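You operate a simulated robot arm through the tools that you are given. There is no shell and no other tool.

The job below is to be done with a simulated robot arm. You get a single attempt, and the scene is never put back.

## Task
Fit the silver end clip on the silver holder's open end.
Fine: turn it to the pointer before you lift it; clamp the holder and tighten the brass screw; clamp and turntable stay as you set them.
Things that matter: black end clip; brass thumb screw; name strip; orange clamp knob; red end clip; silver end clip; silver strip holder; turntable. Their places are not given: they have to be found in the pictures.

Only the result counts: the job must be done as asked and must still hold three seconds after the hand-in. Knocking over, shifting, dropping, spilling or breaking anything else fails it.

## Robot
A 7-joint arm with a two-finger parallel gripper, fixed in place. Base frame: the origin is on the floor under the middle of its stand, x ahead of it, y to its left, z up. Units: m, degrees, N and s.
It reaches about 1.147 m from its shoulder. Its first joint turns from -166.0 to 166.0 degrees. Payload 3.43 kg.
Tool frame: the origin (TCP) lies between the finger pads and is the grasp point; the fingertips stand 0.03 m ahead of it; z points along the fingers, y is the line along which they close. The gripper opens to 0.094 m. The fingers are 0.028 m wide and 0.01 m thick; the gripper's body (0.05 by 0.096 m) begins 0.055 m behind the TCP.
Orientation is that of the tool frame in the base frame, as [roll, pitch, yaw] about the fixed x, y, z axes, in that order (R = Rz(yaw) Ry(pitch) Rx(roll)). With the fingers straight down and closing along the base's y, the tool's x points along the base's -x, its y along +y and its z along -z.

## Interface
- The arm moves only by the tool jog_arm. Its arguments are lists of equal length, an entry for each row: "turn": the turn, a rotation vector about the tool's x, y, z in degrees, a list of three; "delta_pos": the shift along the tool's x, y, z in m, a list of three; "fingers": the opening in per cent of the stroke, from 0 (shut) to 100 (fully open). In form: {"turn": [[wx, wy, wz], ...], "delta_pos": [[x, y, z], ...], "fingers": [fingers, ...]}. A call has 1 to 20 rows; each row shifts and turns the commanded pose from where the row before left it, along the tool's axes as they then stand. Rows are played at 5 a second. More than 0.05 m and 8.6 degrees between two rows, or a gripper value outside its range, and nothing of the call is played. Where a pose cannot be reached the arm comes as near as it can. A force on the tool above 60 N (or 10 N above the force at the start of the call, whichever is more), or a blocked arm, ends the call early, and 0.2 s more pass. The fingers move at their own pace (about 0.045 m/s each) and stop on an object; they squeeze with about 24 N. The grip force told is the motor's: it shows also when the fingers shut on nothing. Time passes only in rows, and 0.2 s behind the last, so rows that do not move let the fingers close. The reply holds the time, the measured pose of the TCP, the force on the tool along the base axes, the opening and the grip force, in the units named above and with some noise, with the torque about the TCP (base axes, N m) and any sound that the robot's microphone picked up.
- Cameras (640 x 400 px; columns grow to the right, rows downward): "scene" is fixed at [0.0493, -0.6506, 1.4496]; the picture's right is [0.76, -0.65, 0.00], its down [-0.22, -0.26, -0.94] and it looks along [0.61, 0.71, -0.34] (base axes); focal length 361 px, centre (320, 200). "wrist" rides on the gripper at [0.076, 0.014, -0.102] in the tool frame; the picture's right is [-0.18, 0.98, 0.00], its down [-0.75, -0.14, -0.64] and it looks along [-0.63, -0.12, 0.77] (tool axes); focal length 243 px, centre (320, 200).
- snapshot(camera): a new picture of that camera. The clock stands still meanwhile.
- pixel_to_xyz(camera, pixels): for up to 12 pixels [column, row] of the newest picture of that camera ("zoom" is the newest enlarged one), the place [x, y, z] in the base frame of the surface seen there, good to about 0.002 m. The clock stands still meanwhile.
- enlarge(camera, box): a new picture of the part [left, top, right, bottom] of that camera's present view, enlarged. The clock stands still meanwhile.
- hand_in(): hands the job in; it is judged then, once.

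Leave the gripper open and the arm clear of the work at the hand-in unless told otherwise.

The tools are called after "Request:" as name(argument=value, ...) on one line, values as JSON. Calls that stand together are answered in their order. jog_arm: Moves the arm, as the interface text tells. Its arguments: {"type":"object","properties":{"turn":{"type":"array","items":{"type":"array","items":{"type":"number"}}},"delta_pos":{"type":"array","items":{"type":"array","items":{"type":"number"}}},"fingers":{"type":"array","items":{"type":"number"}}},"required":["turn","delta_pos","fingers"]} The other tools are called the same way: snapshot (camera) takes a picture; pixel_to_xyz (camera, pixels) gives the place of the surface under pixels of a picture; enlarge (camera, box) takes an enlarged picture of a part of a camera's view; hand_in () hands the job in.

At the start:

```text
time_s: 0.0
position: [0.4994, 0.0408, 1.2588]
tcp_rot: [179.9, 0.0, 179.9]
ft_force: [0.1, 1.0, 0.3]
ft_torque: [-0.02, -0.03, 0.07]
width: 0.0937
grip_force: 0.0
```

scene: 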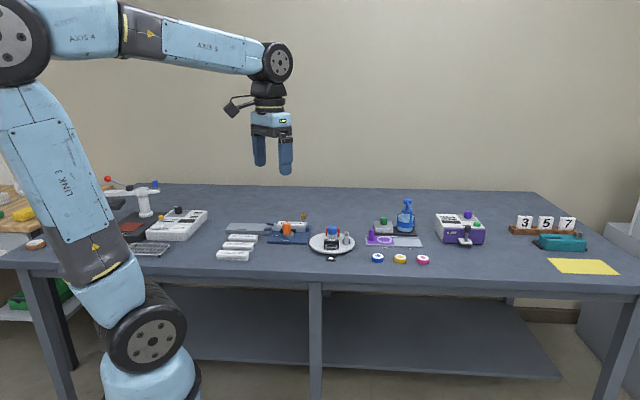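
wrist: 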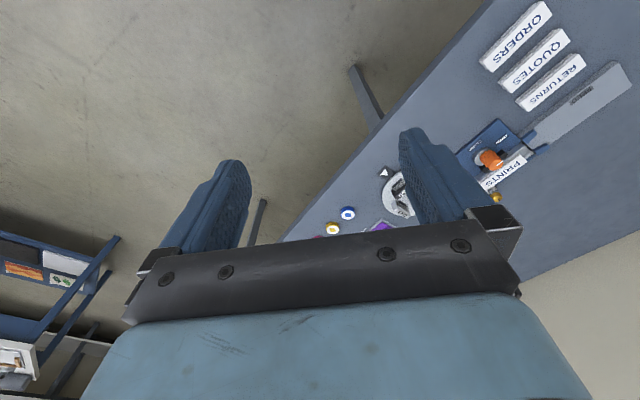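

I see the bench with a holder/clamp area near column 290, row 230 and a turntable near column 332, row 242. I'll enlarge these areas for a closer look.

Request:
enlarge(camera="scene", box=[210, 200, 370, 300])

Request:
enlarge(camera="wrist", box=[360, 80, 640, 255])

```text
4.00 times, centred on (290, 250) of scene
```

zoom: 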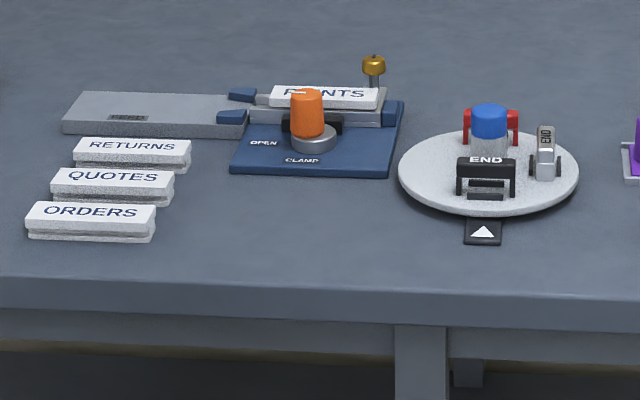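

```text
2.29 times, centred on (500, 168) of wrist
```

zoom: 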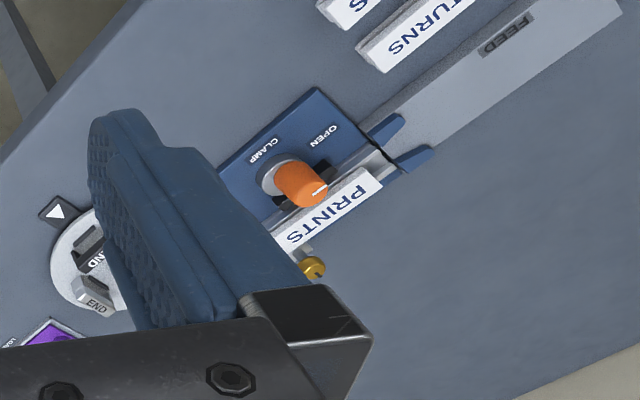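

The zoom shows a fixture with an orange knob (OPEN/CLAMP), a PRINTS strip in the holder, a brass screw, and a turntable with three clips and a pointer. I'll measure points on these in the scene picture.

Request:
enlarge(camera="scene", box=[210, 200, 370, 300])

Request:
pixel_to_xyz(camera="zoom", pixels=[[490, 108], [545, 130], [545, 175], [487, 162], [487, 232], [420, 180], [307, 95], [373, 58], [330, 98], [240, 172], [388, 176], [560, 250]])

```text
4.00 times, centred on (290, 250) of scene
```

zoom: 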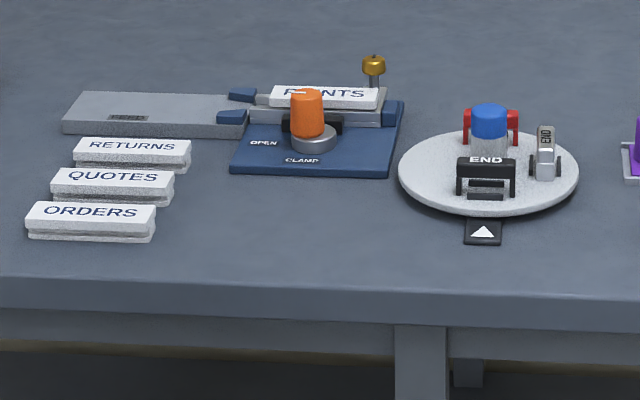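

```text
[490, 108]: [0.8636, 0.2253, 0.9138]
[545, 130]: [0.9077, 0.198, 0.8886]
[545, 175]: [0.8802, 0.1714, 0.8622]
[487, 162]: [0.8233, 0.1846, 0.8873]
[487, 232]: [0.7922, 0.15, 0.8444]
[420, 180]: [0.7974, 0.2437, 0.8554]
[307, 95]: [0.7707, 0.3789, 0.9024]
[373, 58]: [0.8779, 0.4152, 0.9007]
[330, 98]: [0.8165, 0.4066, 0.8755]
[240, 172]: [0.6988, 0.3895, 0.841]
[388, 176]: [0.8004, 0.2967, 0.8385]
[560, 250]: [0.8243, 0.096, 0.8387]
```

The table top is at z about 0.838, the fixture is near (0.80, 0.38) and the turntable centre near (0.87, 0.23). I'll move the arm high over that area for a wrist view, staying well above everything.

Request:
jog_arm(turn=[[0, 0, 0], [0, 0, 0], [0, 0, 0], [0, 0, 0], [0, 0, 0], [0, 0, 0], [0, 0, 0], [0, 0, 0], [0, 0, -8.25], [0, 0, -8.25], [0, 0, -8.25], [0, 0, -8.25], [0, 0, -8.25], [0, 0, -8.25], [0, 0, 0]], delta_pos=[[-0.031, 0.032, 0.014], [-0.031, 0.032, 0.014], [-0.031, 0.032, 0.014], [-0.031, 0.032, 0.014], [-0.031, 0.032, 0.014], [-0.031, 0.032, 0.014], [-0.031, 0.032, 0.014], [-0.031, 0.032, 0.014], [0, 0, 0], [0, 0, 0], [0, 0, 0], [0, 0, 0], [0, 0, 0], [0, 0, 0], [0, 0, 0]], fingers=[100, 100, 100, 100, 100, 100, 100, 100, 100, 100, 100, 100, 100, 100, 100])

Request:
snapshot(camera="wrist")

Request:
snapshot(camera="scene")

```text
time_s: 3.2
position: [0.747, 0.2967, 1.1471]
tcp_rot: [180.0, 0.0, -130.3]
ft_force: [0.0, -0.3, 0.0]
ft_torque: [0.0, 0.0, -0.01]
width: 0.0941
grip_force: 0.0
```

```text
taken
```

wrist: 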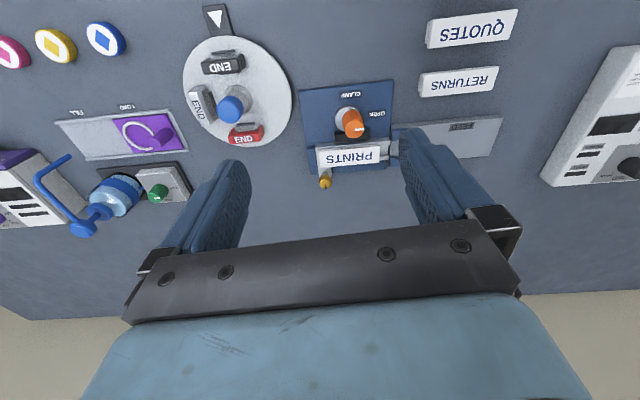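

```text
taken
```

scene: 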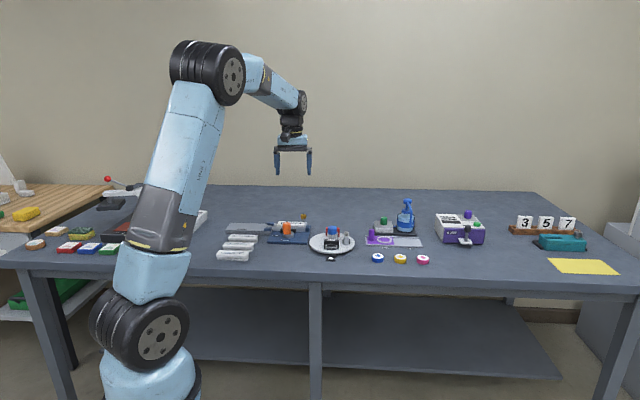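

The wrist view now shows the turntable at (237, 92) and the fixture at (348, 125). I'll enlarge both.

Request:
enlarge(camera="wrist", box=[290, 70, 410, 195])

Request:
enlarge(camera="wrist", box=[170, 0, 310, 160])

Request:
pixel_to_xyz(camera="wrist", pixels=[[238, 92], [186, 92], [292, 92], [217, 18], [222, 62], [203, 102], [246, 132], [347, 112], [355, 130], [325, 182], [348, 155], [460, 130]])

```text
3.20 times, centred on (350, 132) of wrist
```

zoom: 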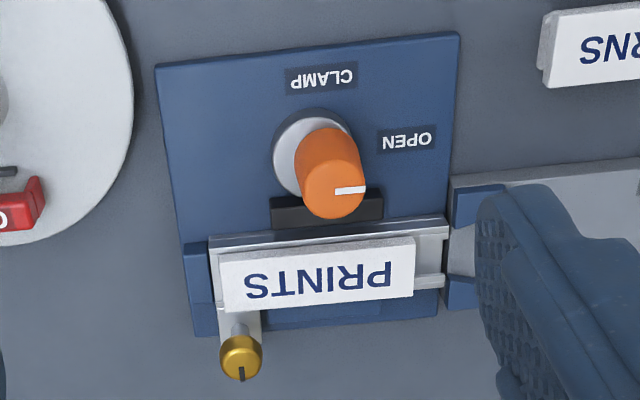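

```text
2.50 times, centred on (240, 80) of wrist
```

zoom: 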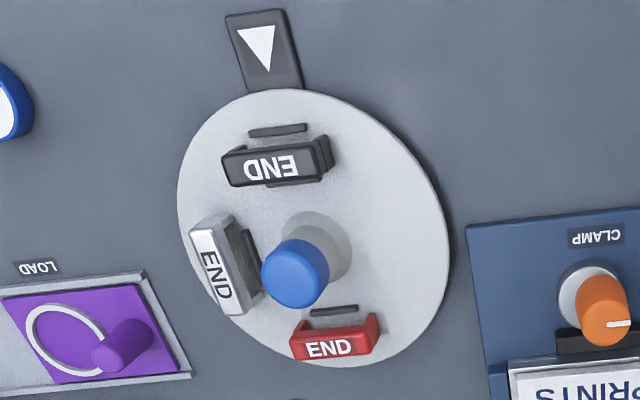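

```text
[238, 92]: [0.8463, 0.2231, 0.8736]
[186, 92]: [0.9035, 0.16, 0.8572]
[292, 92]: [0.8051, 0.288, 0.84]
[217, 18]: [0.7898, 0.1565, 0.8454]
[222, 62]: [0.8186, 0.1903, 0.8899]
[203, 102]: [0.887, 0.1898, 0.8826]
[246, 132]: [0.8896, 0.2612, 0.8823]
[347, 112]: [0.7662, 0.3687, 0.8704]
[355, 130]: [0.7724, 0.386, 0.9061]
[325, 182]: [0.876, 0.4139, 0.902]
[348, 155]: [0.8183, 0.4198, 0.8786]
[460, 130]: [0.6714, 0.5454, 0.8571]
```

The strip PRINTS already sits in the silver holder. The orange knob's white mark points toward OPEN, and the brass screw is at the holder's back right. I'll go lower over the fixture to see the holder's ends.

Request:
jog_arm(turn=[[0, 0, 0], [0, 0, 0], [0, 0, 0], [0, 0, 0], [0, 0, 0], [0, 0, 0]], delta_pos=[[-0.0258, 0.0106, 0.0254], [-0.0258, 0.0106, 0.0254], [-0.0258, 0.0106, 0.0254], [-0.0258, 0.0106, 0.0254], [-0.0258, 0.0106, 0.0254], [0, 0, 0]], fingers=[100, 100, 100, 100, 100, 100])

Request:
snapshot(camera="wrist")

Request:
enlarge(camera="wrist", box=[200, 20, 440, 170])

```text
time_s: 4.6
position: [0.7906, 0.4299, 1.0202]
tcp_rot: [-180.0, 0.0, -130.5]
ft_force: [0.7, 0.1, -0.2]
ft_torque: [-0.03, -0.02, -0.04]
width: 0.0939
grip_force: 0.0
```

```text
taken
```

wrist: 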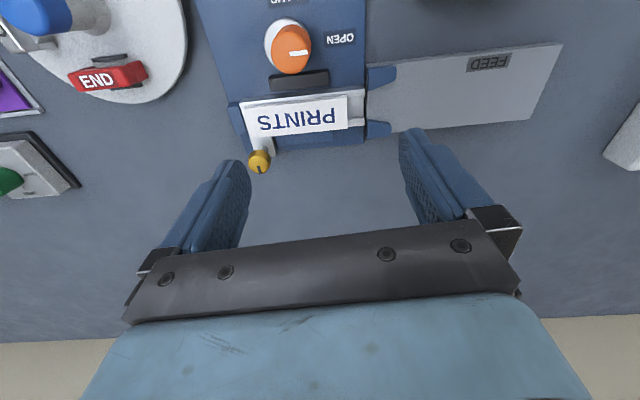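

```text
2.67 times, centred on (320, 95) of wrist
```

zoom: 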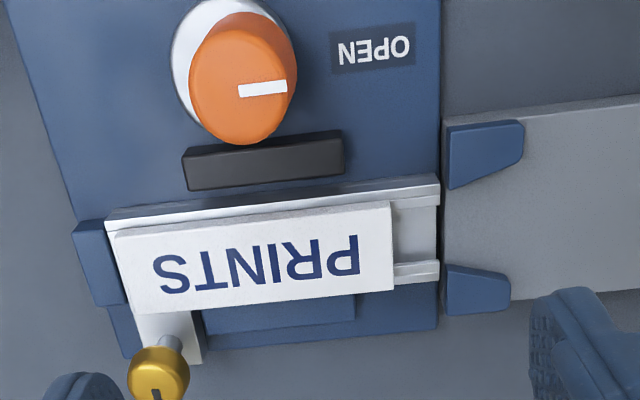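

The holder's open end is the one facing the FEED ramp (zoom (440, 230)). The other end has a blue stop and the screw. Next I'll take closer scene zooms of the turntable and fixture to understand the clip shape.

Request:
enlarge(camera="scene", box=[305, 220, 361, 265])

Request:
enlarge(camera="scene", box=[255, 205, 319, 250])

```text
8.89 times, centred on (333, 242) of scene
```

zoom: 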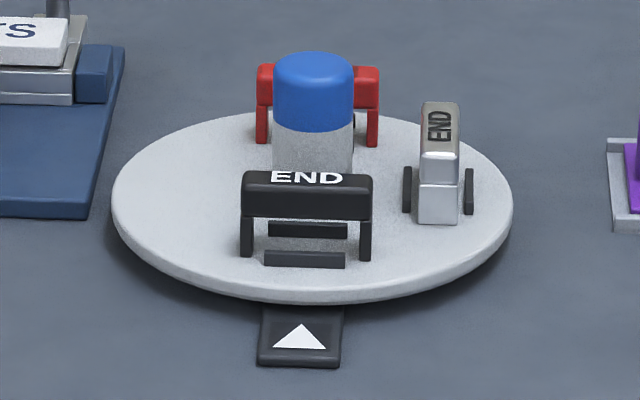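

```text
8.89 times, centred on (287, 228) of scene
```

zoom: 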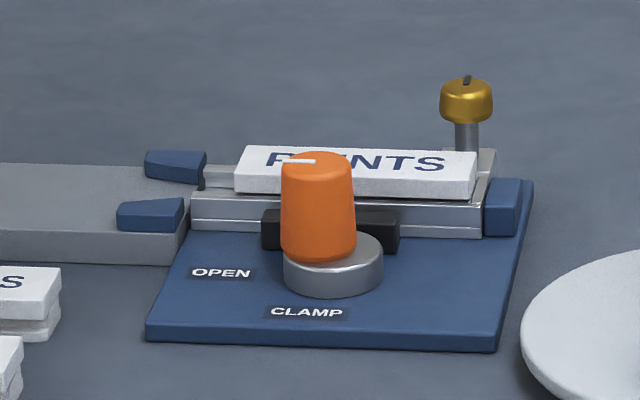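

The clip is an inverted U (crossbar with two legs) that should straddle the holder's rails at the open end. I'll measure holder points in this zoom.

Request:
pixel_to_xyz(camera="zoom", pixels=[[193, 198], [480, 205], [205, 170], [240, 182], [474, 190], [215, 228], [178, 212], [150, 160], [505, 190], [467, 88], [330, 215], [300, 161]])

Request:
enlarge(camera="wrist", box=[320, 50, 420, 150])

```text
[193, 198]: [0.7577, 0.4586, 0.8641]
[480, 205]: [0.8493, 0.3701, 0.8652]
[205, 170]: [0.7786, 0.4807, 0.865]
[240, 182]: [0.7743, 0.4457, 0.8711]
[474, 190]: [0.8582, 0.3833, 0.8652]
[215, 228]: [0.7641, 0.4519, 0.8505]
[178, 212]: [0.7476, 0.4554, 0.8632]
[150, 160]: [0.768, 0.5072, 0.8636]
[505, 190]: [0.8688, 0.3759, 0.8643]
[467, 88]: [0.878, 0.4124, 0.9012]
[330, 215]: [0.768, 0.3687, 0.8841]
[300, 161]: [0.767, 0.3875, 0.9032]
```

```text
4.00 times, centred on (370, 100) of wrist
```

zoom: 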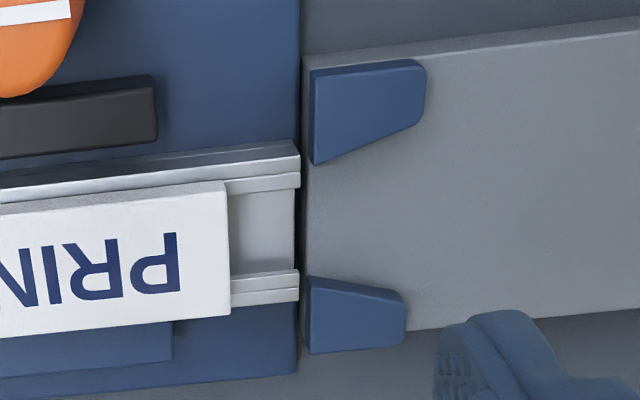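

Now I'll measure the open-end rails and guides in this top view: rail corners near (299, 148) and (298, 300), strip end near (228, 185), guides near (312, 75).

Request:
pixel_to_xyz(camera="zoom", pixels=[[296, 146], [296, 178], [294, 274], [295, 298], [225, 186], [228, 308], [265, 225], [316, 74], [316, 158], [316, 284], [316, 348], [280, 100]])

Request:
pixel_to_xyz(camera="zoom", pixels=[[10, 175], [280, 152], [280, 165], [280, 178], [280, 185], [280, 270], [280, 285], [280, 296], [280, 310], [150, 80], [10, 110], [150, 140]])

```text
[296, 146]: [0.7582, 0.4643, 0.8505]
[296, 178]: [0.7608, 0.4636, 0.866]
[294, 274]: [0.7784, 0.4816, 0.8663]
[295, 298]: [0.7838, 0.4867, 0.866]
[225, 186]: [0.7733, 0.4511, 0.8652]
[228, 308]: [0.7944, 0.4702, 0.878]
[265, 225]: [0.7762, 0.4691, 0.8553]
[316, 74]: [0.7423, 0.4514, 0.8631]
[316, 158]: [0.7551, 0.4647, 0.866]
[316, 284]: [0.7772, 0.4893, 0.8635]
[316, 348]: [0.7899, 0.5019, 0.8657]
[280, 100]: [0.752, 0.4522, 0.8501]
```

```text
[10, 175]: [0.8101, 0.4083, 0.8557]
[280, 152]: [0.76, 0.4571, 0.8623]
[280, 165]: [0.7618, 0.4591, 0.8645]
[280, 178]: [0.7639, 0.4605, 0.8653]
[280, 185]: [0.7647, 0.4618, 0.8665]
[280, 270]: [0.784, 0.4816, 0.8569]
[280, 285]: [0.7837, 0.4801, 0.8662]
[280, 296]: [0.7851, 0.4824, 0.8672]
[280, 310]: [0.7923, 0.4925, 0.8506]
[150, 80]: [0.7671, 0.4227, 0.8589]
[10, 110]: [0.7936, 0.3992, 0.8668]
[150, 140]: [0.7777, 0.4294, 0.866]
```

From these readings, the holder runs along about -43.5°, is about 36 mm wide, has its rails at z 0.866, and has about 18–20 mm free between the strip end and the open end. Next I'll move above the turntable for a close look.

Request:
jog_arm(turn=[[0, 0, 0], [0, 0, 0], [0, 0, 0], [0, 0, 0], [0, 0, 3], [0, 0, 0]], delta_pos=[[0.022, -0.0372, -0.006], [0.022, -0.0372, -0.006], [0.022, -0.0372, -0.006], [0.022, -0.0372, -0.006], [0.022, -0.0372, -0.006], [0, 0, 0]], fingers=[100, 100, 100, 100, 100, 100])

Request:
snapshot(camera="wrist")

Request:
enlarge(camera="wrist", box=[200, 0, 440, 160])

```text
time_s: 6.0
position: [0.8607, 0.2227, 1.05]
tcp_rot: [180.0, 0.1, -133.5]
ft_force: [-0.2, 0.9, 0.0]
ft_torque: [0.02, -0.01, -0.01]
width: 0.0941
grip_force: 0.0
```

```text
taken
```

wrist: 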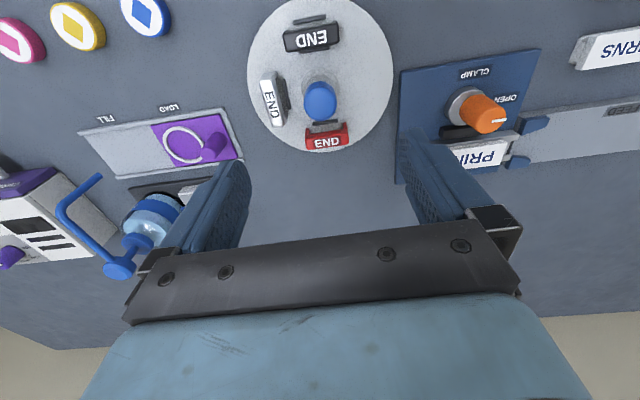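

```text
2.50 times, centred on (320, 80) of wrist
```

zoom: 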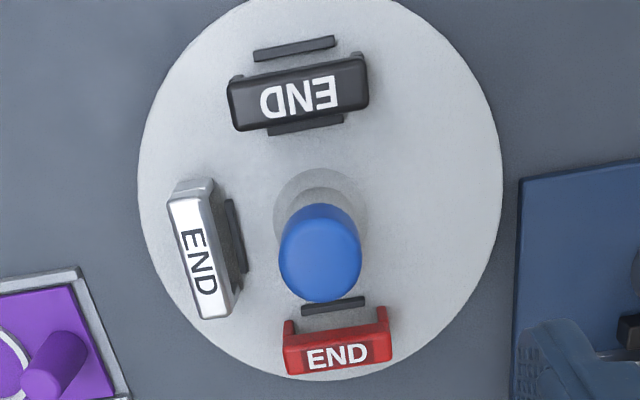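

I'll measure the cap and clip-top corners in this zoom to get the turntable's centre and the clip angles.

Request:
pixel_to_xyz(camera="zoom", pixels=[[320, 215], [320, 290], [288, 255], [352, 255], [235, 90], [360, 62], [240, 125], [364, 102], [174, 205], [205, 198], [205, 312], [226, 306]])

Request:
pixel_to_xyz(camera="zoom", pixels=[[292, 355], [385, 340], [144, 200], [497, 200], [320, 375], [250, 365], [460, 70], [180, 80], [332, 303], [294, 46], [245, 240], [305, 126]])

Request:
pixel_to_xyz(camera="wrist", pixels=[[484, 112], [499, 120], [470, 115], [486, 128], [490, 96], [465, 100], [478, 72], [503, 98]])

```text
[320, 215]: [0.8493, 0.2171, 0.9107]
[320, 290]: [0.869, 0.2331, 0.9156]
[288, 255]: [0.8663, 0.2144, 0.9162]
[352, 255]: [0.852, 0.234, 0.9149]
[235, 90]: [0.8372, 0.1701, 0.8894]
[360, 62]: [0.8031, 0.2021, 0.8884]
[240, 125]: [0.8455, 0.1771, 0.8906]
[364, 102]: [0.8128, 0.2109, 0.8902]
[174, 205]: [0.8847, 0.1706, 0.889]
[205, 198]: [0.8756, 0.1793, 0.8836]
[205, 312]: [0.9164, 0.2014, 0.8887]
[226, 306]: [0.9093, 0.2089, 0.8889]
```

```text
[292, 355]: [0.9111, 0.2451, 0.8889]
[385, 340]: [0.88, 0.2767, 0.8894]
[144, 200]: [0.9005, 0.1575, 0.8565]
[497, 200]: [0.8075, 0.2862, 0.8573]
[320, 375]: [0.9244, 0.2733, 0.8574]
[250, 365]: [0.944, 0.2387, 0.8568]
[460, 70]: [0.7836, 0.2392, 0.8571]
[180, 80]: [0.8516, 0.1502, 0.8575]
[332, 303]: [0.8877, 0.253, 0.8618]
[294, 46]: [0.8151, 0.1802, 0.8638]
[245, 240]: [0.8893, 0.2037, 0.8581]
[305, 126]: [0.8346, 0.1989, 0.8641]
```

```text
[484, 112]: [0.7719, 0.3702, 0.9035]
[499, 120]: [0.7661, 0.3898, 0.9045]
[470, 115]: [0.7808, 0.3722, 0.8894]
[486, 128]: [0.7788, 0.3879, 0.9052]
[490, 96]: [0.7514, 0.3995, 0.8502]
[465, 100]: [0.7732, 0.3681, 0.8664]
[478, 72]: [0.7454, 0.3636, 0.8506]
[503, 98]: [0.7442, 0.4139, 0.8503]
```

The turntable's centre is about (0.860, 0.226). Black is at the pointer (about 226°), silver is 90° counter-clockwise from it, and red is opposite the pointer. So the table must turn 90° clockwise seen from above. The blue cap top is at z 0.915. I'll narrow the fingers and descend to just above the cap to check centring.

Request:
jog_arm(turn=[[0, 0, 0], [0, 0, 0], [0, 0, 0], [0, 0, 0]], delta_pos=[[-0.0015, 0.0024, 0.03], [0, 0, 0.03], [0, 0, 0.022], [0, 0, 0]], fingers=[60, 60, 60, 60])

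Request:
snapshot(camera="wrist")

Request:
snapshot(camera="scene")

Request:
enlarge(camera="scene", box=[275, 190, 385, 270])

```text
time_s: 7.0
position: [0.8599, 0.2266, 0.9662]
tcp_rot: [-179.9, 0.0, -133.5]
ft_force: [0.2, 0.3, -1.0]
ft_torque: [0.01, -0.02, 0.0]
width: 0.0564
grip_force: 0.0
```

```text
taken
```

wrist: 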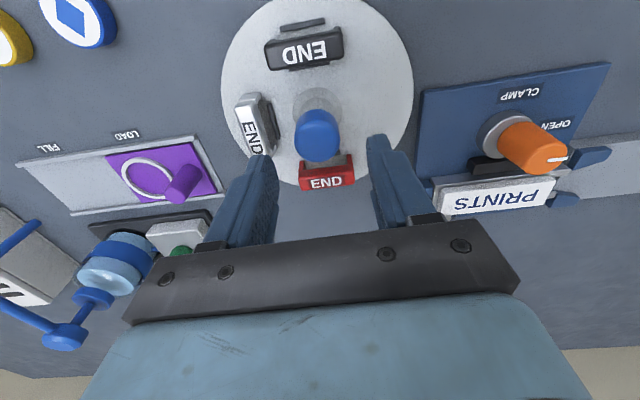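

```text
taken
```

scene: 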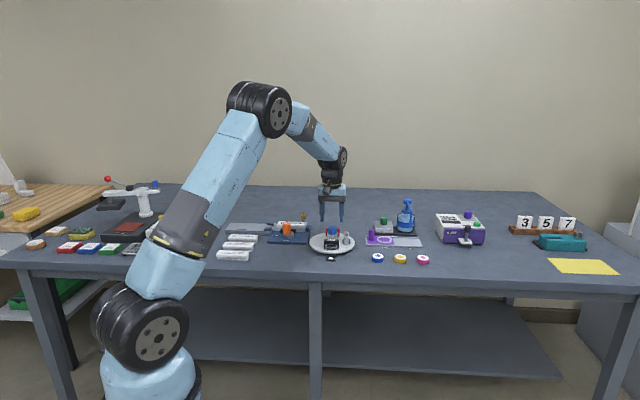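

```text
5.00 times, centred on (330, 230) of scene
```

zoom: 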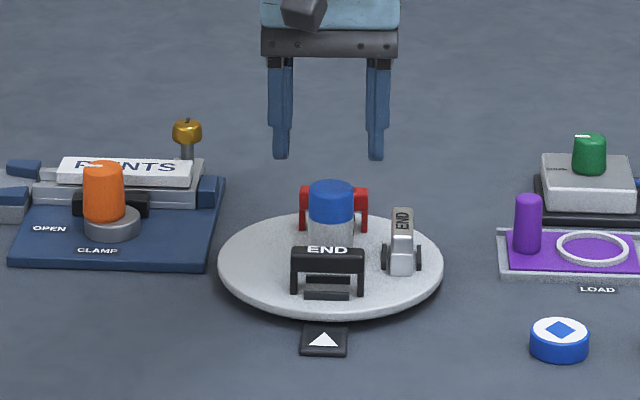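

The fingers straddle the cap. I'll zoom in on the cap to refine its centre.

Request:
enlarge(camera="wrist", box=[270, 85, 370, 185])

Request:
enlarge(camera="wrist", box=[440, 70, 620, 220])

```text
4.00 times, centred on (320, 135) of wrist
```

zoom: 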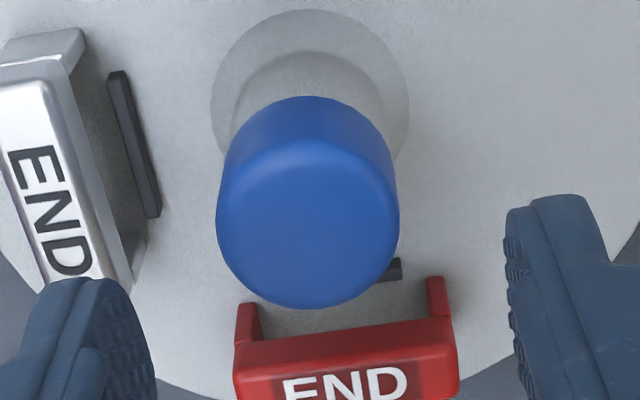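

```text
2.67 times, centred on (530, 145) of wrist
```

zoom: 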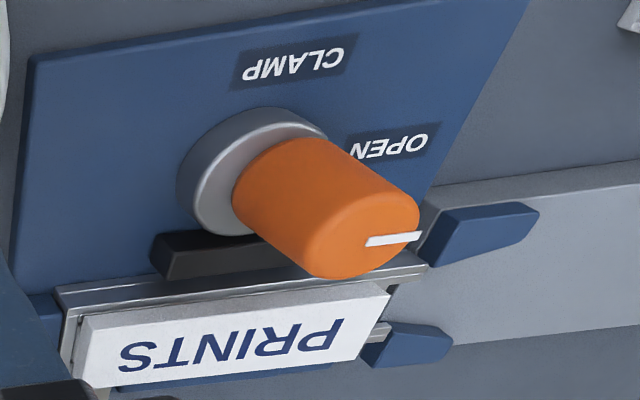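

The cap's top-face centre is near wrist pixel (317, 141). I'll read its position and edges.

Request:
pixel_to_xyz(camera="wrist", pixels=[[317, 141], [295.5, 140], [338.5, 140], [317, 160], [317, 124], [317, 130]])

Request:
pixel_to_xyz(camera="zoom", pixels=[[360, 235], [400, 238], [320, 240], [410, 205], [340, 272], [365, 200], [215, 175], [295, 115], [292, 60], [385, 145], [417, 236], [368, 241]])

```text
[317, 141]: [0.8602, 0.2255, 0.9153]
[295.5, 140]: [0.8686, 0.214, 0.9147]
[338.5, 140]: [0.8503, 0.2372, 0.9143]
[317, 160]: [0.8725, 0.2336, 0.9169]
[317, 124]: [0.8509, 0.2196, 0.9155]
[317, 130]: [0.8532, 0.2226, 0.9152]
```

```text
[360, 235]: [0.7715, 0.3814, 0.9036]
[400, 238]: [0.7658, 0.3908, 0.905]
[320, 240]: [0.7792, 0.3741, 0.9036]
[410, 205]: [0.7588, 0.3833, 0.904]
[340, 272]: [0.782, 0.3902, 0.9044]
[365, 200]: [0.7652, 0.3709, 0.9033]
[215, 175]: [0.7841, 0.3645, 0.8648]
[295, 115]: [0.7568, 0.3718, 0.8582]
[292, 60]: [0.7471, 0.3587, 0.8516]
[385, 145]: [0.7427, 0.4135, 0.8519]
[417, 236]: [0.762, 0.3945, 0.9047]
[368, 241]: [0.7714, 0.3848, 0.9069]
```

The cap's centre is (0.860, 0.226), matching the TCP. The orange knob's centre is about (0.770, 0.383), its mark points to OPEN at about 134°, and CLAMP lies at about 226°. I'll descend onto the cap and close.

Request:
jog_arm(turn=[[0, 0, 0], [0, 0, 0], [0, 0, 0], [0, 0, 0], [0, 0, 0], [0, 0, 0]], delta_pos=[[0, 0, 0.022], [0, 0, 0.0215], [0, 0, 0], [0, 0, 0], [0, 0, 0], [0, 0, 0]], fingers=[60, 60, 60, 20, 20, 20])

```text
time_s: 8.4
position: [0.8618, 0.2251, 0.9243]
tcp_rot: [-179.9, 0.0, -133.7]
ft_force: [14.3, -13.9, 1.4]
ft_torque: [-0.43, -0.65, 0.04]
width: 0.0327
grip_force: 41.9
```

The fingers closed on the cap at 32.7 mm, but a 20 N side force shows the cap's centre lies about 2 mm further along the bench's right. I'll shift the command to relieve it.

Request:
jog_arm(turn=[[0, 0, 0], [0, 0, 0]], delta_pos=[[0, -0.0022, 0], [0, 0, 0]], fingers=[20, 20])

```text
time_s: 9.0
position: [0.8619, 0.2255, 0.9235]
tcp_rot: [179.8, -0.2, -133.5]
ft_force: [4.2, -10.2, 1.6]
ft_torque: [-0.3, -0.12, 0.02]
width: 0.0323
grip_force: 45.2
```

Side force halved to about 10 N. I'll shift a bit more the same way.

Request:
jog_arm(turn=[[0, 0, 0], [0, 0, 0]], delta_pos=[[0, -0.0018, 0], [0, 0, 0]], fingers=[20, 20])

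```text
time_s: 9.6
position: [0.8626, 0.2259, 0.925]
tcp_rot: [179.9, 0.0, -133.5]
ft_force: [-8.1, -3.4, 0.4]
ft_torque: [0.07, 0.3, 0.0]
width: 0.0321
grip_force: 44.5
```

The side force is now near balance. I'll begin turning the table clockwise, 3 rows first, to check that it follows.

Request:
jog_arm(turn=[[0, 0, 6], [0, 0, 6], [0, 0, 6], [0, 0, 0]], delta_pos=[[0, 0, 0], [0, 0, 0], [0, 0, 0], [0, 0, 0]], fingers=[20, 20, 20, 20])

Request:
snapshot(camera="wrist")

Request:
enlarge(camera="scene", box=[275, 190, 385, 270])

```text
time_s: 10.6
position: [0.8616, 0.2263, 0.9247]
tcp_rot: [179.9, 0.0, -151.4]
ft_force: [-14.5, 2.0, -2.5]
ft_torque: [0.05, 0.37, -0.01]
width: 0.0325
grip_force: 44.8
```

```text
taken
```

wrist: 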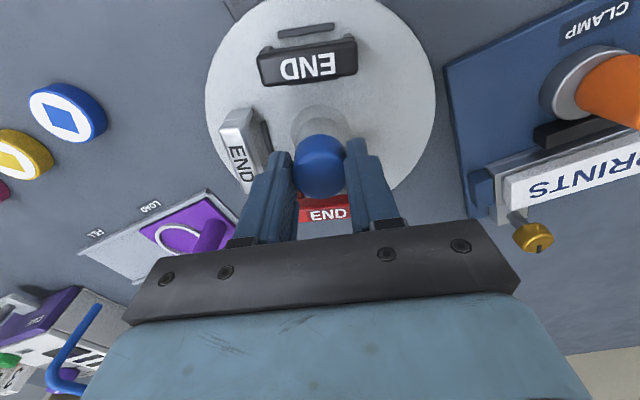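

```text
5.00 times, centred on (330, 230) of scene
```

zoom: 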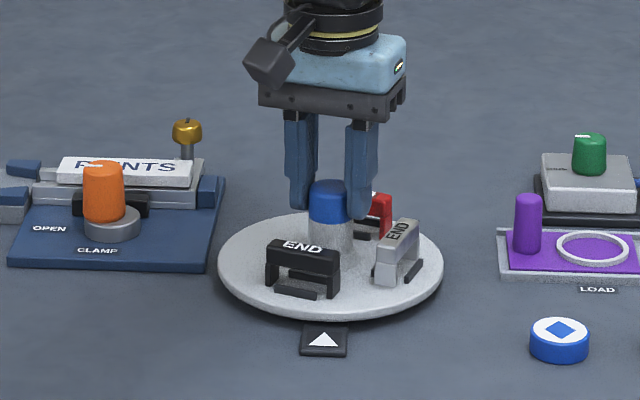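

The table turns with the cap: all clips moved clockwise. A mild 14 N side force has built up, so I'll correct the position slightly and continue turning.

Request:
jog_arm(turn=[[0, 0, 0], [0, 0, 7], [0, 0, 7], [0, 0, 7], [0, 0, 0]], delta_pos=[[0.0016, 0.001, 0], [0, 0, 0], [0, 0, 0], [0, 0, 0], [0, 0, 0]], fingers=[20, 20, 20, 20, 20])

```text
time_s: 11.8
position: [0.8614, 0.2261, 0.9241]
tcp_rot: [-180.0, 0.1, -172.5]
ft_force: [9.0, 9.1, 0.8]
ft_torque: [0.39, -0.98, 0.04]
width: 0.0321
grip_force: 45.0
```

About 39° turned so far, with about 12 N side force. I'll correct and continue.

Request:
jog_arm(turn=[[0, 0, 0], [0, 0, 7], [0, 0, 7], [0, 0, 7], [0, 0, 0]], delta_pos=[[-0.0014, 0.001, 0], [0, 0, 0], [0, 0, 0], [0, 0, 0], [0, 0, 0]], fingers=[20, 20, 20, 20, 20])

```text
time_s: 13.0
position: [0.8602, 0.2262, 0.9241]
tcp_rot: [-180.0, 0.0, 166.4]
ft_force: [-0.2, 6.1, 7.0]
ft_torque: [0.37, 0.62, 0.01]
width: 0.0323
grip_force: 45.2
```

About 60° turned, with small forces. I'll continue another 21° and then look.

Request:
jog_arm(turn=[[0, 0, 7], [0, 0, 7], [0, 0, 7], [0, 0, 0]], delta_pos=[[0, 0, 0], [0, 0, 0], [0, 0, 0], [0, 0, 0]], fingers=[20, 20, 20, 20])

Request:
snapshot(camera="wrist")

Request:
enlarge(camera="scene", box=[290, 200, 374, 265])

```text
time_s: 14.0
position: [0.8616, 0.2264, 0.9252]
tcp_rot: [179.9, 0.0, 145.4]
ft_force: [-1.3, 11.2, 8.6]
ft_torque: [0.33, -0.13, 0.03]
width: 0.0325
grip_force: 45.0
```

```text
taken
```

wrist: 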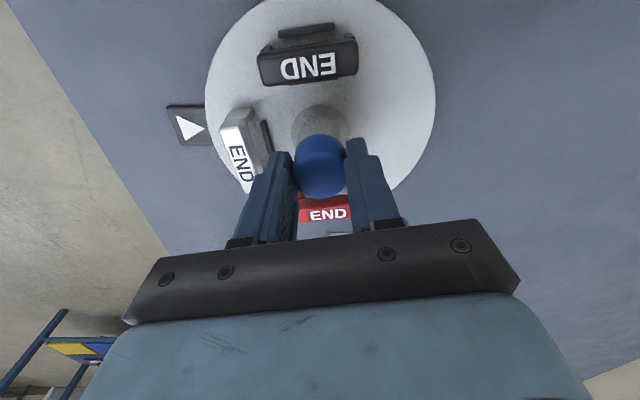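

```text
6.15 times, centred on (332, 232) of scene
```

zoom: 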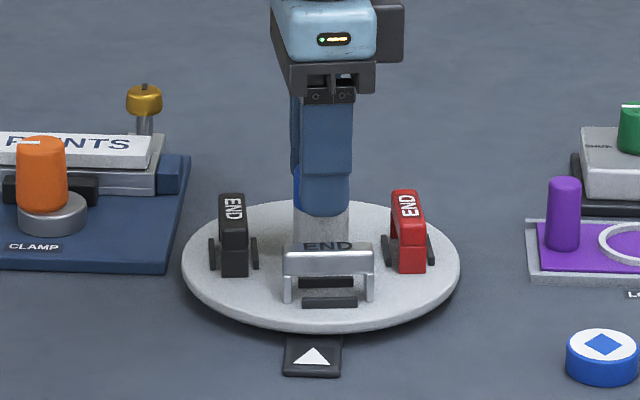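

About 81° turned. Silver needs roughly 8° more to reach the pointer, so I'll turn that and look again.

Request:
jog_arm(turn=[[0, 0, 4.2], [0, 0, 4.2], [0, 0, 0], [0, 0, 0]], delta_pos=[[0, 0, 0], [0, 0, 0], [0, 0, 0], [0, 0, 0]], fingers=[20, 20, 20, 20])

Request:
enlarge(camera="scene", box=[305, 220, 361, 265])

Request:
snapshot(camera="wrist")

```text
time_s: 15.0
position: [0.8625, 0.2276, 0.9241]
tcp_rot: [179.9, 0.0, 137.1]
ft_force: [1.2, 15.5, 4.4]
ft_torque: [0.4, -0.21, 0.01]
width: 0.0322
grip_force: 45.0
```

```text
8.89 times, centred on (333, 242) of scene
```

zoom: 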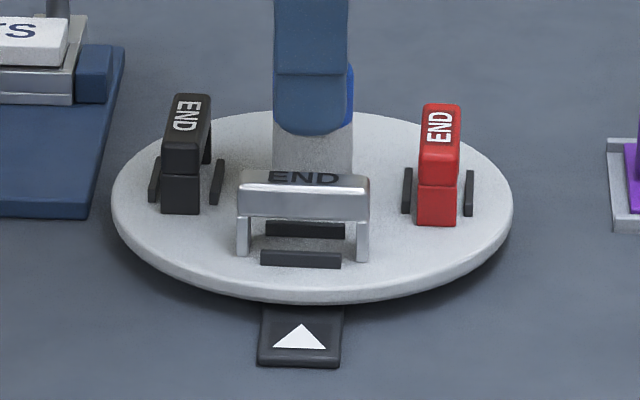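

```text
taken
```

wrist: 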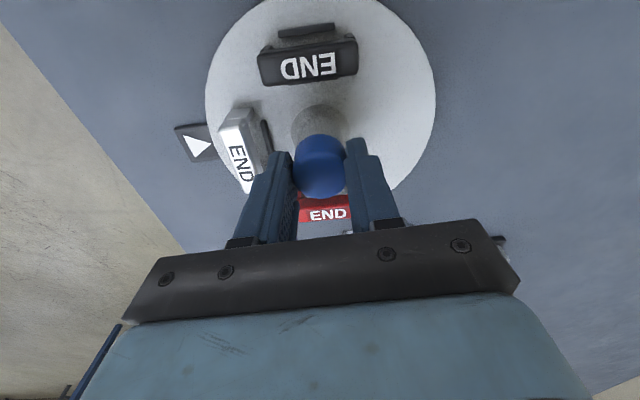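

Silver is now at the pointer. I'll measure the pointer, the clip and its locating block to check the alignment.

Request:
pixel_to_xyz(camera="zoom", pixels=[[303, 324], [276, 346], [325, 348], [264, 340], [338, 342], [264, 258], [338, 260], [242, 195], [366, 197], [304, 208], [301, 258], [304, 228]])

Request:
pixel_to_xyz(camera="wrist", pixels=[[212, 145], [186, 135], [193, 155], [228, 125], [243, 165], [180, 140], [211, 155], [205, 140], [236, 118], [252, 170], [310, 50], [312, 70]])

```text
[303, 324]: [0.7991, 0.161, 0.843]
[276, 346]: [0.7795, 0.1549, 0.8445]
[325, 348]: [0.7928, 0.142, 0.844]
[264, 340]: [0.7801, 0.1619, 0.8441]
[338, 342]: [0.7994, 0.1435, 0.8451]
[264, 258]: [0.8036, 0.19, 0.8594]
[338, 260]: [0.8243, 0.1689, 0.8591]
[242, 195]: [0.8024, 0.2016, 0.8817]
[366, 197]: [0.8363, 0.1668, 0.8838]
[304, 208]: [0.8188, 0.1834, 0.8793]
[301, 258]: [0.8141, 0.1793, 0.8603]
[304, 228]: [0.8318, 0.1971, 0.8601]
```

```text
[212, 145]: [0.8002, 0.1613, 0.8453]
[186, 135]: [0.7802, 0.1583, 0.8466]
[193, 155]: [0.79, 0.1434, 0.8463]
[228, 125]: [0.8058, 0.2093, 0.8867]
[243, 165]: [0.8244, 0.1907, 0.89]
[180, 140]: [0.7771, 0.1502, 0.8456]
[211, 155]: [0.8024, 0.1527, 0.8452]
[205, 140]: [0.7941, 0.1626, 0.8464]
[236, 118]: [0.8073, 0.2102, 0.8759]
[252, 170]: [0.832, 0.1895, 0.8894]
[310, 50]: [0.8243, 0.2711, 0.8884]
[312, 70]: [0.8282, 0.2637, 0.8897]
```

Pointer direction measures about 226.3° and silver about 224.8°, so it is overshot by roughly 1.4°. I'll turn back by that amount.

Request:
jog_arm(turn=[[0, 0, -1.4], [0, 0, 0], [0, 0, 0]], delta_pos=[[0, 0, 0], [0, 0, 0], [0, 0, 0]], fingers=[20, 20, 20])

Request:
enlarge(camera="scene", box=[305, 220, 361, 265])

Request:
pixel_to_xyz(camera="zoom", pixels=[[266, 258], [338, 260], [246, 195], [366, 197], [266, 341], [338, 342], [302, 258], [268, 229], [342, 231]])

```text
time_s: 15.8
position: [0.8616, 0.2267, 0.9249]
tcp_rot: [-180.0, 0.0, 138.5]
ft_force: [4.1, 18.1, 5.2]
ft_torque: [0.65, -0.08, 0.01]
width: 0.0324
grip_force: 45.1
```

```text
8.89 times, centred on (333, 242) of scene
```

zoom: 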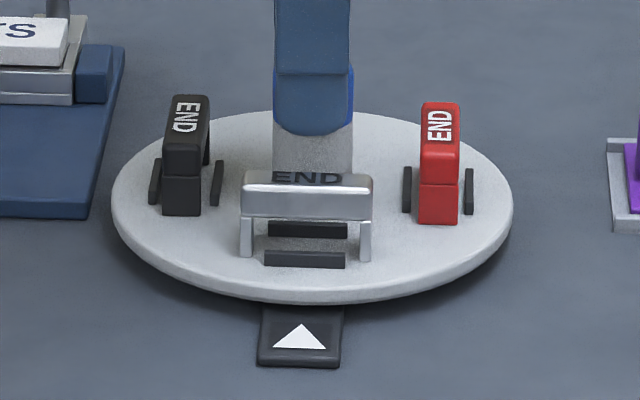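

```text
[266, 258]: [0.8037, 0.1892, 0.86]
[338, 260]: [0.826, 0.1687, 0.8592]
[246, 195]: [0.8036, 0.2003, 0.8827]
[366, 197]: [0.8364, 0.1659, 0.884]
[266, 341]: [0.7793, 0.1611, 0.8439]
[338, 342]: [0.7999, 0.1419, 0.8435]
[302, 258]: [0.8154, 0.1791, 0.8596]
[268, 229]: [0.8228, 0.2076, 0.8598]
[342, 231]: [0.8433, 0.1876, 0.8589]
```

Silver now sits exactly where black sat at the start (zoom columns 241–372), aligned with the pointer. I'll relieve the side force, then open and lift straight up.

Request:
jog_arm(turn=[[0, 0, 0], [0, 0, 0]], delta_pos=[[0.001, 0.0024, 0], [0, 0, 0]], fingers=[20, 20])

```text
time_s: 16.4
position: [0.8624, 0.2266, 0.9234]
tcp_rot: [-179.9, 0.1, 138.3]
ft_force: [-10.6, 0.6, 7.6]
ft_torque: [-0.08, 0.6, -0.01]
width: 0.0323
grip_force: 45.0
```

The side force is now small. I'll open the fingers and lift.

Request:
jog_arm(turn=[[0, 0, 0], [0, 0, 0], [0, 0, 0], [0, 0, 0], [0, 0, 0], [0, 0, 0]], delta_pos=[[0.0005, -0.0008, 0], [0, 0, 0], [0, 0, 0], [0, 0, -0.03], [0, 0, -0.04], [0, 0, -0.04]], fingers=[20, 60, 60, 60, 60, 60])

Request:
enlarge(camera="scene", box=[305, 220, 361, 265])

Request:
snapshot(camera="wrist")

```text
time_s: 17.8
position: [0.8622, 0.2287, 1.0338]
tcp_rot: [-179.9, 0.0, 138.6]
ft_force: [0.2, 0.1, -0.6]
ft_torque: [0.02, 0.04, 0.02]
width: 0.0565
grip_force: 0.0
```

```text
8.89 times, centred on (333, 242) of scene
```

zoom: 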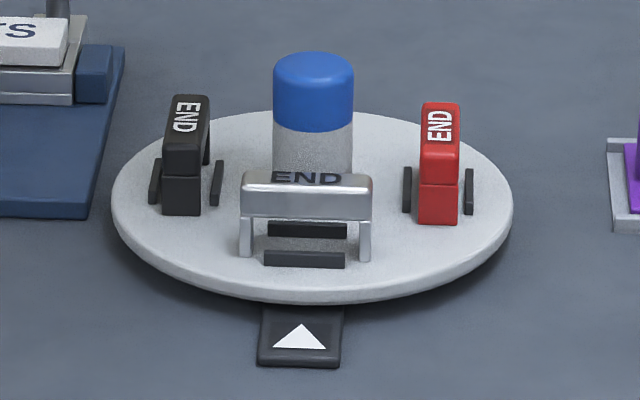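

```text
taken
```

wrist: 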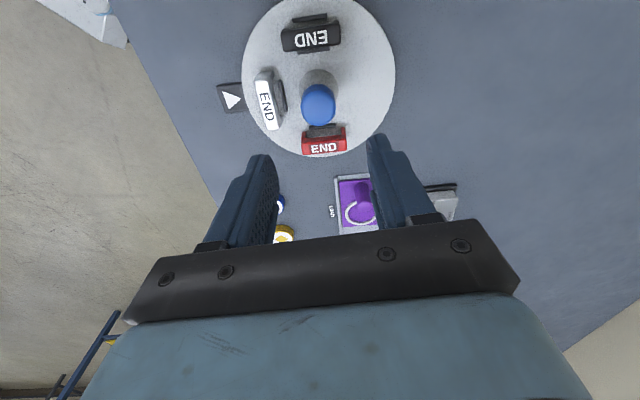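

The turntable stands as set. Next is the clamp knob: I'll move above (0.770, 0.383), stop just above the knob and check the centring.

Request:
jog_arm(turn=[[0, 0, 0], [0, 0, 0], [0, 0, 0], [0, 0, 0], [0, 0, 0], [0, 0, 0], [0, 0, 0]], delta_pos=[[0.0428, 0.0136, 0], [0.0428, 0.0136, 0], [0.0428, 0.0136, 0], [0.0428, 0.0136, 0], [0, 0, 0.04], [0, 0, 0.032], [0, 0, 0]], fingers=[60, 60, 60, 60, 60, 60, 60])

Request:
snapshot(camera="wrist")

Request:
enlarge(camera="wrist", box=[270, 60, 390, 180])

```text
time_s: 19.4
position: [0.7713, 0.3834, 0.9619]
tcp_rot: [-179.9, -0.1, 138.5]
ft_force: [0.3, -0.3, 0.4]
ft_torque: [0.02, -0.02, 0.0]
width: 0.0563
grip_force: 0.1
```

```text
taken
```

wrist: 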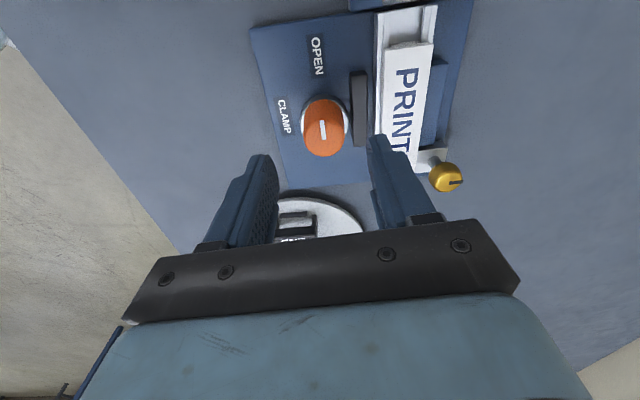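

```text
3.33 times, centred on (330, 120) of wrist
```

zoom: 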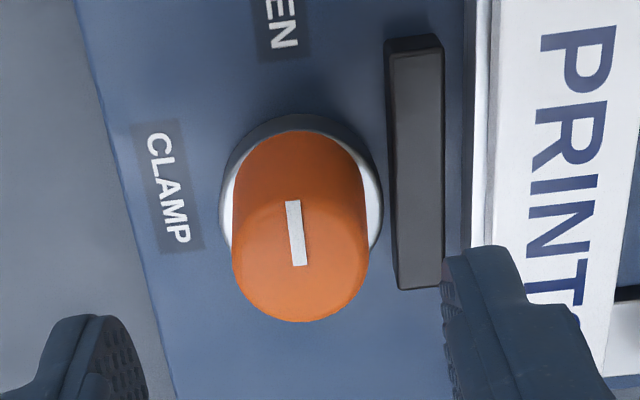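

The knob's top-face centre is near zoom (301, 258). I'll read its position and edges.

Request:
pixel_to_xyz(camera="zoom", pixels=[[301, 258], [236, 255], [365, 255], [301, 317], [301, 200], [293, 203], [299, 263], [415, 100], [440, 160], [415, 280], [395, 160], [170, 190]])

Request:
pixel_to_xyz(camera="wrist", pixels=[[445, 167], [445, 178], [432, 175], [460, 175], [456, 181], [438, 168], [316, 57]])

```text
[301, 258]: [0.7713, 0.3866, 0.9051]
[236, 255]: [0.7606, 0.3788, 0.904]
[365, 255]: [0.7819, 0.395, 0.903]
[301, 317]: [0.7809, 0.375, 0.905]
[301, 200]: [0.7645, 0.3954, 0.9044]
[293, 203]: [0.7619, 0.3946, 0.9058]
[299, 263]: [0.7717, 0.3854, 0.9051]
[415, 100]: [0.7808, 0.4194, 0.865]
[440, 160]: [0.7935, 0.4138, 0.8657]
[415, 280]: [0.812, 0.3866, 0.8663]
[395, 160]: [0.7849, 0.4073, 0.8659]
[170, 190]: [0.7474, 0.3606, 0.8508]
```

```text
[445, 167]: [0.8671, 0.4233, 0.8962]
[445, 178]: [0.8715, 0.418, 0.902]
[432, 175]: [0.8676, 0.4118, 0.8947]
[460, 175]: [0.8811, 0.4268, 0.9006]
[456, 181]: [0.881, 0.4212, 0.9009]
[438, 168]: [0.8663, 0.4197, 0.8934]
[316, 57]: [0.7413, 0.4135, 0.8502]
```

Knob centre is about (0.772, 0.386) and its mark is at 136.8°. I'll correct by about 2.5 mm, descend to TCP z 0.908 and close on it.

Request:
jog_arm(turn=[[0, 0, 0], [0, 0, 0], [0, 0, 0], [0, 0, 0], [0, 0, 0], [0, 0, 0]], delta_pos=[[0.0012, 0.0024, 0.014], [0, 0, 0.02], [0, 0, 0.02], [0, 0, 0], [0, 0, 0], [0, 0, 0]], fingers=[60, 60, 60, 20, 20, 20])

```text
time_s: 20.8
position: [0.7709, 0.3857, 0.9084]
tcp_rot: [180.0, 0.0, 138.5]
ft_force: [7.4, 7.4, -3.0]
ft_torque: [0.13, -0.48, 0.06]
width: 0.0315
grip_force: 41.0
```

Fingers are on the knob with about 10 N side force. I'll shift 1.5 mm to balance and start turning counter-clockwise toward CLAMP.

Request:
jog_arm(turn=[[0, 0, 0], [0, 0, -6], [0, 0, -6], [0, 0, -6], [0, 0, 0]], delta_pos=[[0, 0.0015, 0], [0, 0, 0], [0, 0, 0], [0, 0, 0], [0, 0, 0]], fingers=[20, 20, 20, 20, 20])

Request:
snapshot(camera="wrist")

```text
time_s: 22.0
position: [0.7705, 0.3832, 0.9093]
tcp_rot: [-179.9, 0.1, 156.5]
ft_force: [-13.4, -16.5, -0.8]
ft_torque: [-0.55, 0.56, -0.04]
width: 0.0314
grip_force: 44.9
```

```text
taken
```

wrist: 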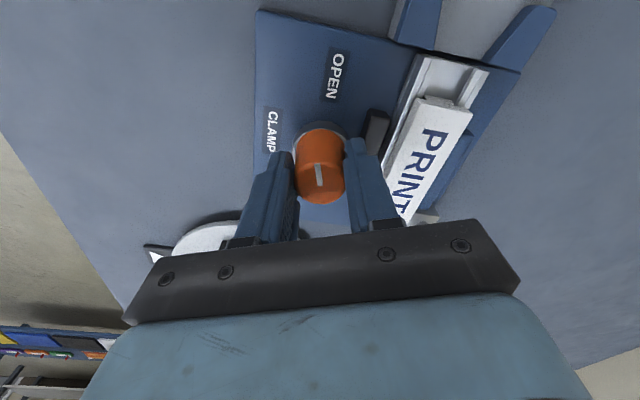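

The knob turns with the gripper. A 21 N side force has built up, so I'll correct and continue.

Request:
jog_arm(turn=[[0, 0, 0], [0, 0, -6], [0, 0, -6], [0, 0, -6], [0, 0, 0]], delta_pos=[[0.0008, -0.0028, 0], [0, 0, 0], [0, 0, 0], [0, 0, 0], [0, 0, 0]], fingers=[20, 20, 20, 20, 20])

```text
time_s: 23.2
position: [0.7702, 0.3837, 0.9081]
tcp_rot: [-180.0, 0.0, 174.5]
ft_force: [13.8, 0.0, -1.0]
ft_torque: [0.04, -0.66, 0.01]
width: 0.0315
grip_force: 45.0
```

I'll correct the 14 N force and keep turning.

Request:
jog_arm(turn=[[0, 0, 0], [0, 0, -6], [0, 0, -6], [0, 0, -6], [0, 0, 0]], delta_pos=[[-0.0016, 0, 0], [0, 0, 0], [0, 0, 0], [0, 0, 0], [0, 0, 0]], fingers=[20, 20, 20, 20, 20])

```text
time_s: 24.4
position: [0.7711, 0.3827, 0.9095]
tcp_rot: [180.0, 0.0, -167.5]
ft_force: [1.8, -4.8, 6.1]
ft_torque: [-0.27, 0.89, 0.01]
width: 0.0315
grip_force: 45.0
```

About 54° turned, with low forces. I'll continue another 18°.

Request:
jog_arm(turn=[[0, 0, -6], [0, 0, -6], [0, 0, -6], [0, 0, 0]], delta_pos=[[0, 0, 0], [0, 0, 0], [0, 0, 0], [0, 0, 0]], fingers=[20, 20, 20, 20])

Request:
snapshot(camera="wrist")

Request:
enlarge(camera="scene", box=[255, 200, 325, 250])

```text
time_s: 25.4
position: [0.7713, 0.384, 0.9081]
tcp_rot: [-180.0, 0.0, -149.5]
ft_force: [-1.6, -14.3, 7.6]
ft_torque: [-0.74, 0.07, -0.02]
width: 0.0315
grip_force: 44.7
```

```text
taken
```

wrist: 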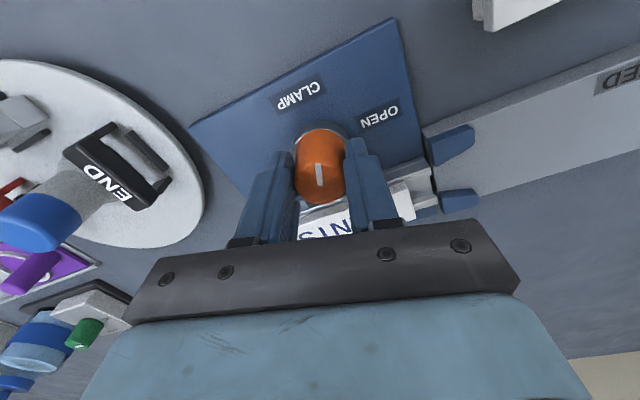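

```text
8.00 times, centred on (290, 225) of scene
```

zoom: 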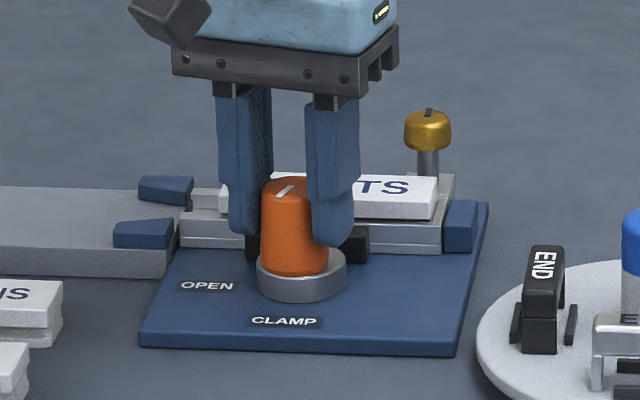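

72° turned, and the mark is swinging toward CLAMP. I'll do the last 18° in smaller steps, watching torque and sound.

Request:
jog_arm(turn=[[0, 0, 0], [0, 0, -4], [0, 0, -4], [0, 0, -4], [0, 0, 0]], delta_pos=[[0.001, -0.0014, 0], [0, 0, 0], [0, 0, 0], [0, 0, 0], [0, 0, 0]], fingers=[20, 20, 20, 20, 20])

```text
time_s: 26.6
position: [0.7705, 0.3823, 0.9082]
tcp_rot: [180.0, 0.0, -137.5]
ft_force: [2.8, -0.8, 1.5]
ft_torque: [0.87, -0.81, 0.03]
width: 0.0314
grip_force: 45.1
```

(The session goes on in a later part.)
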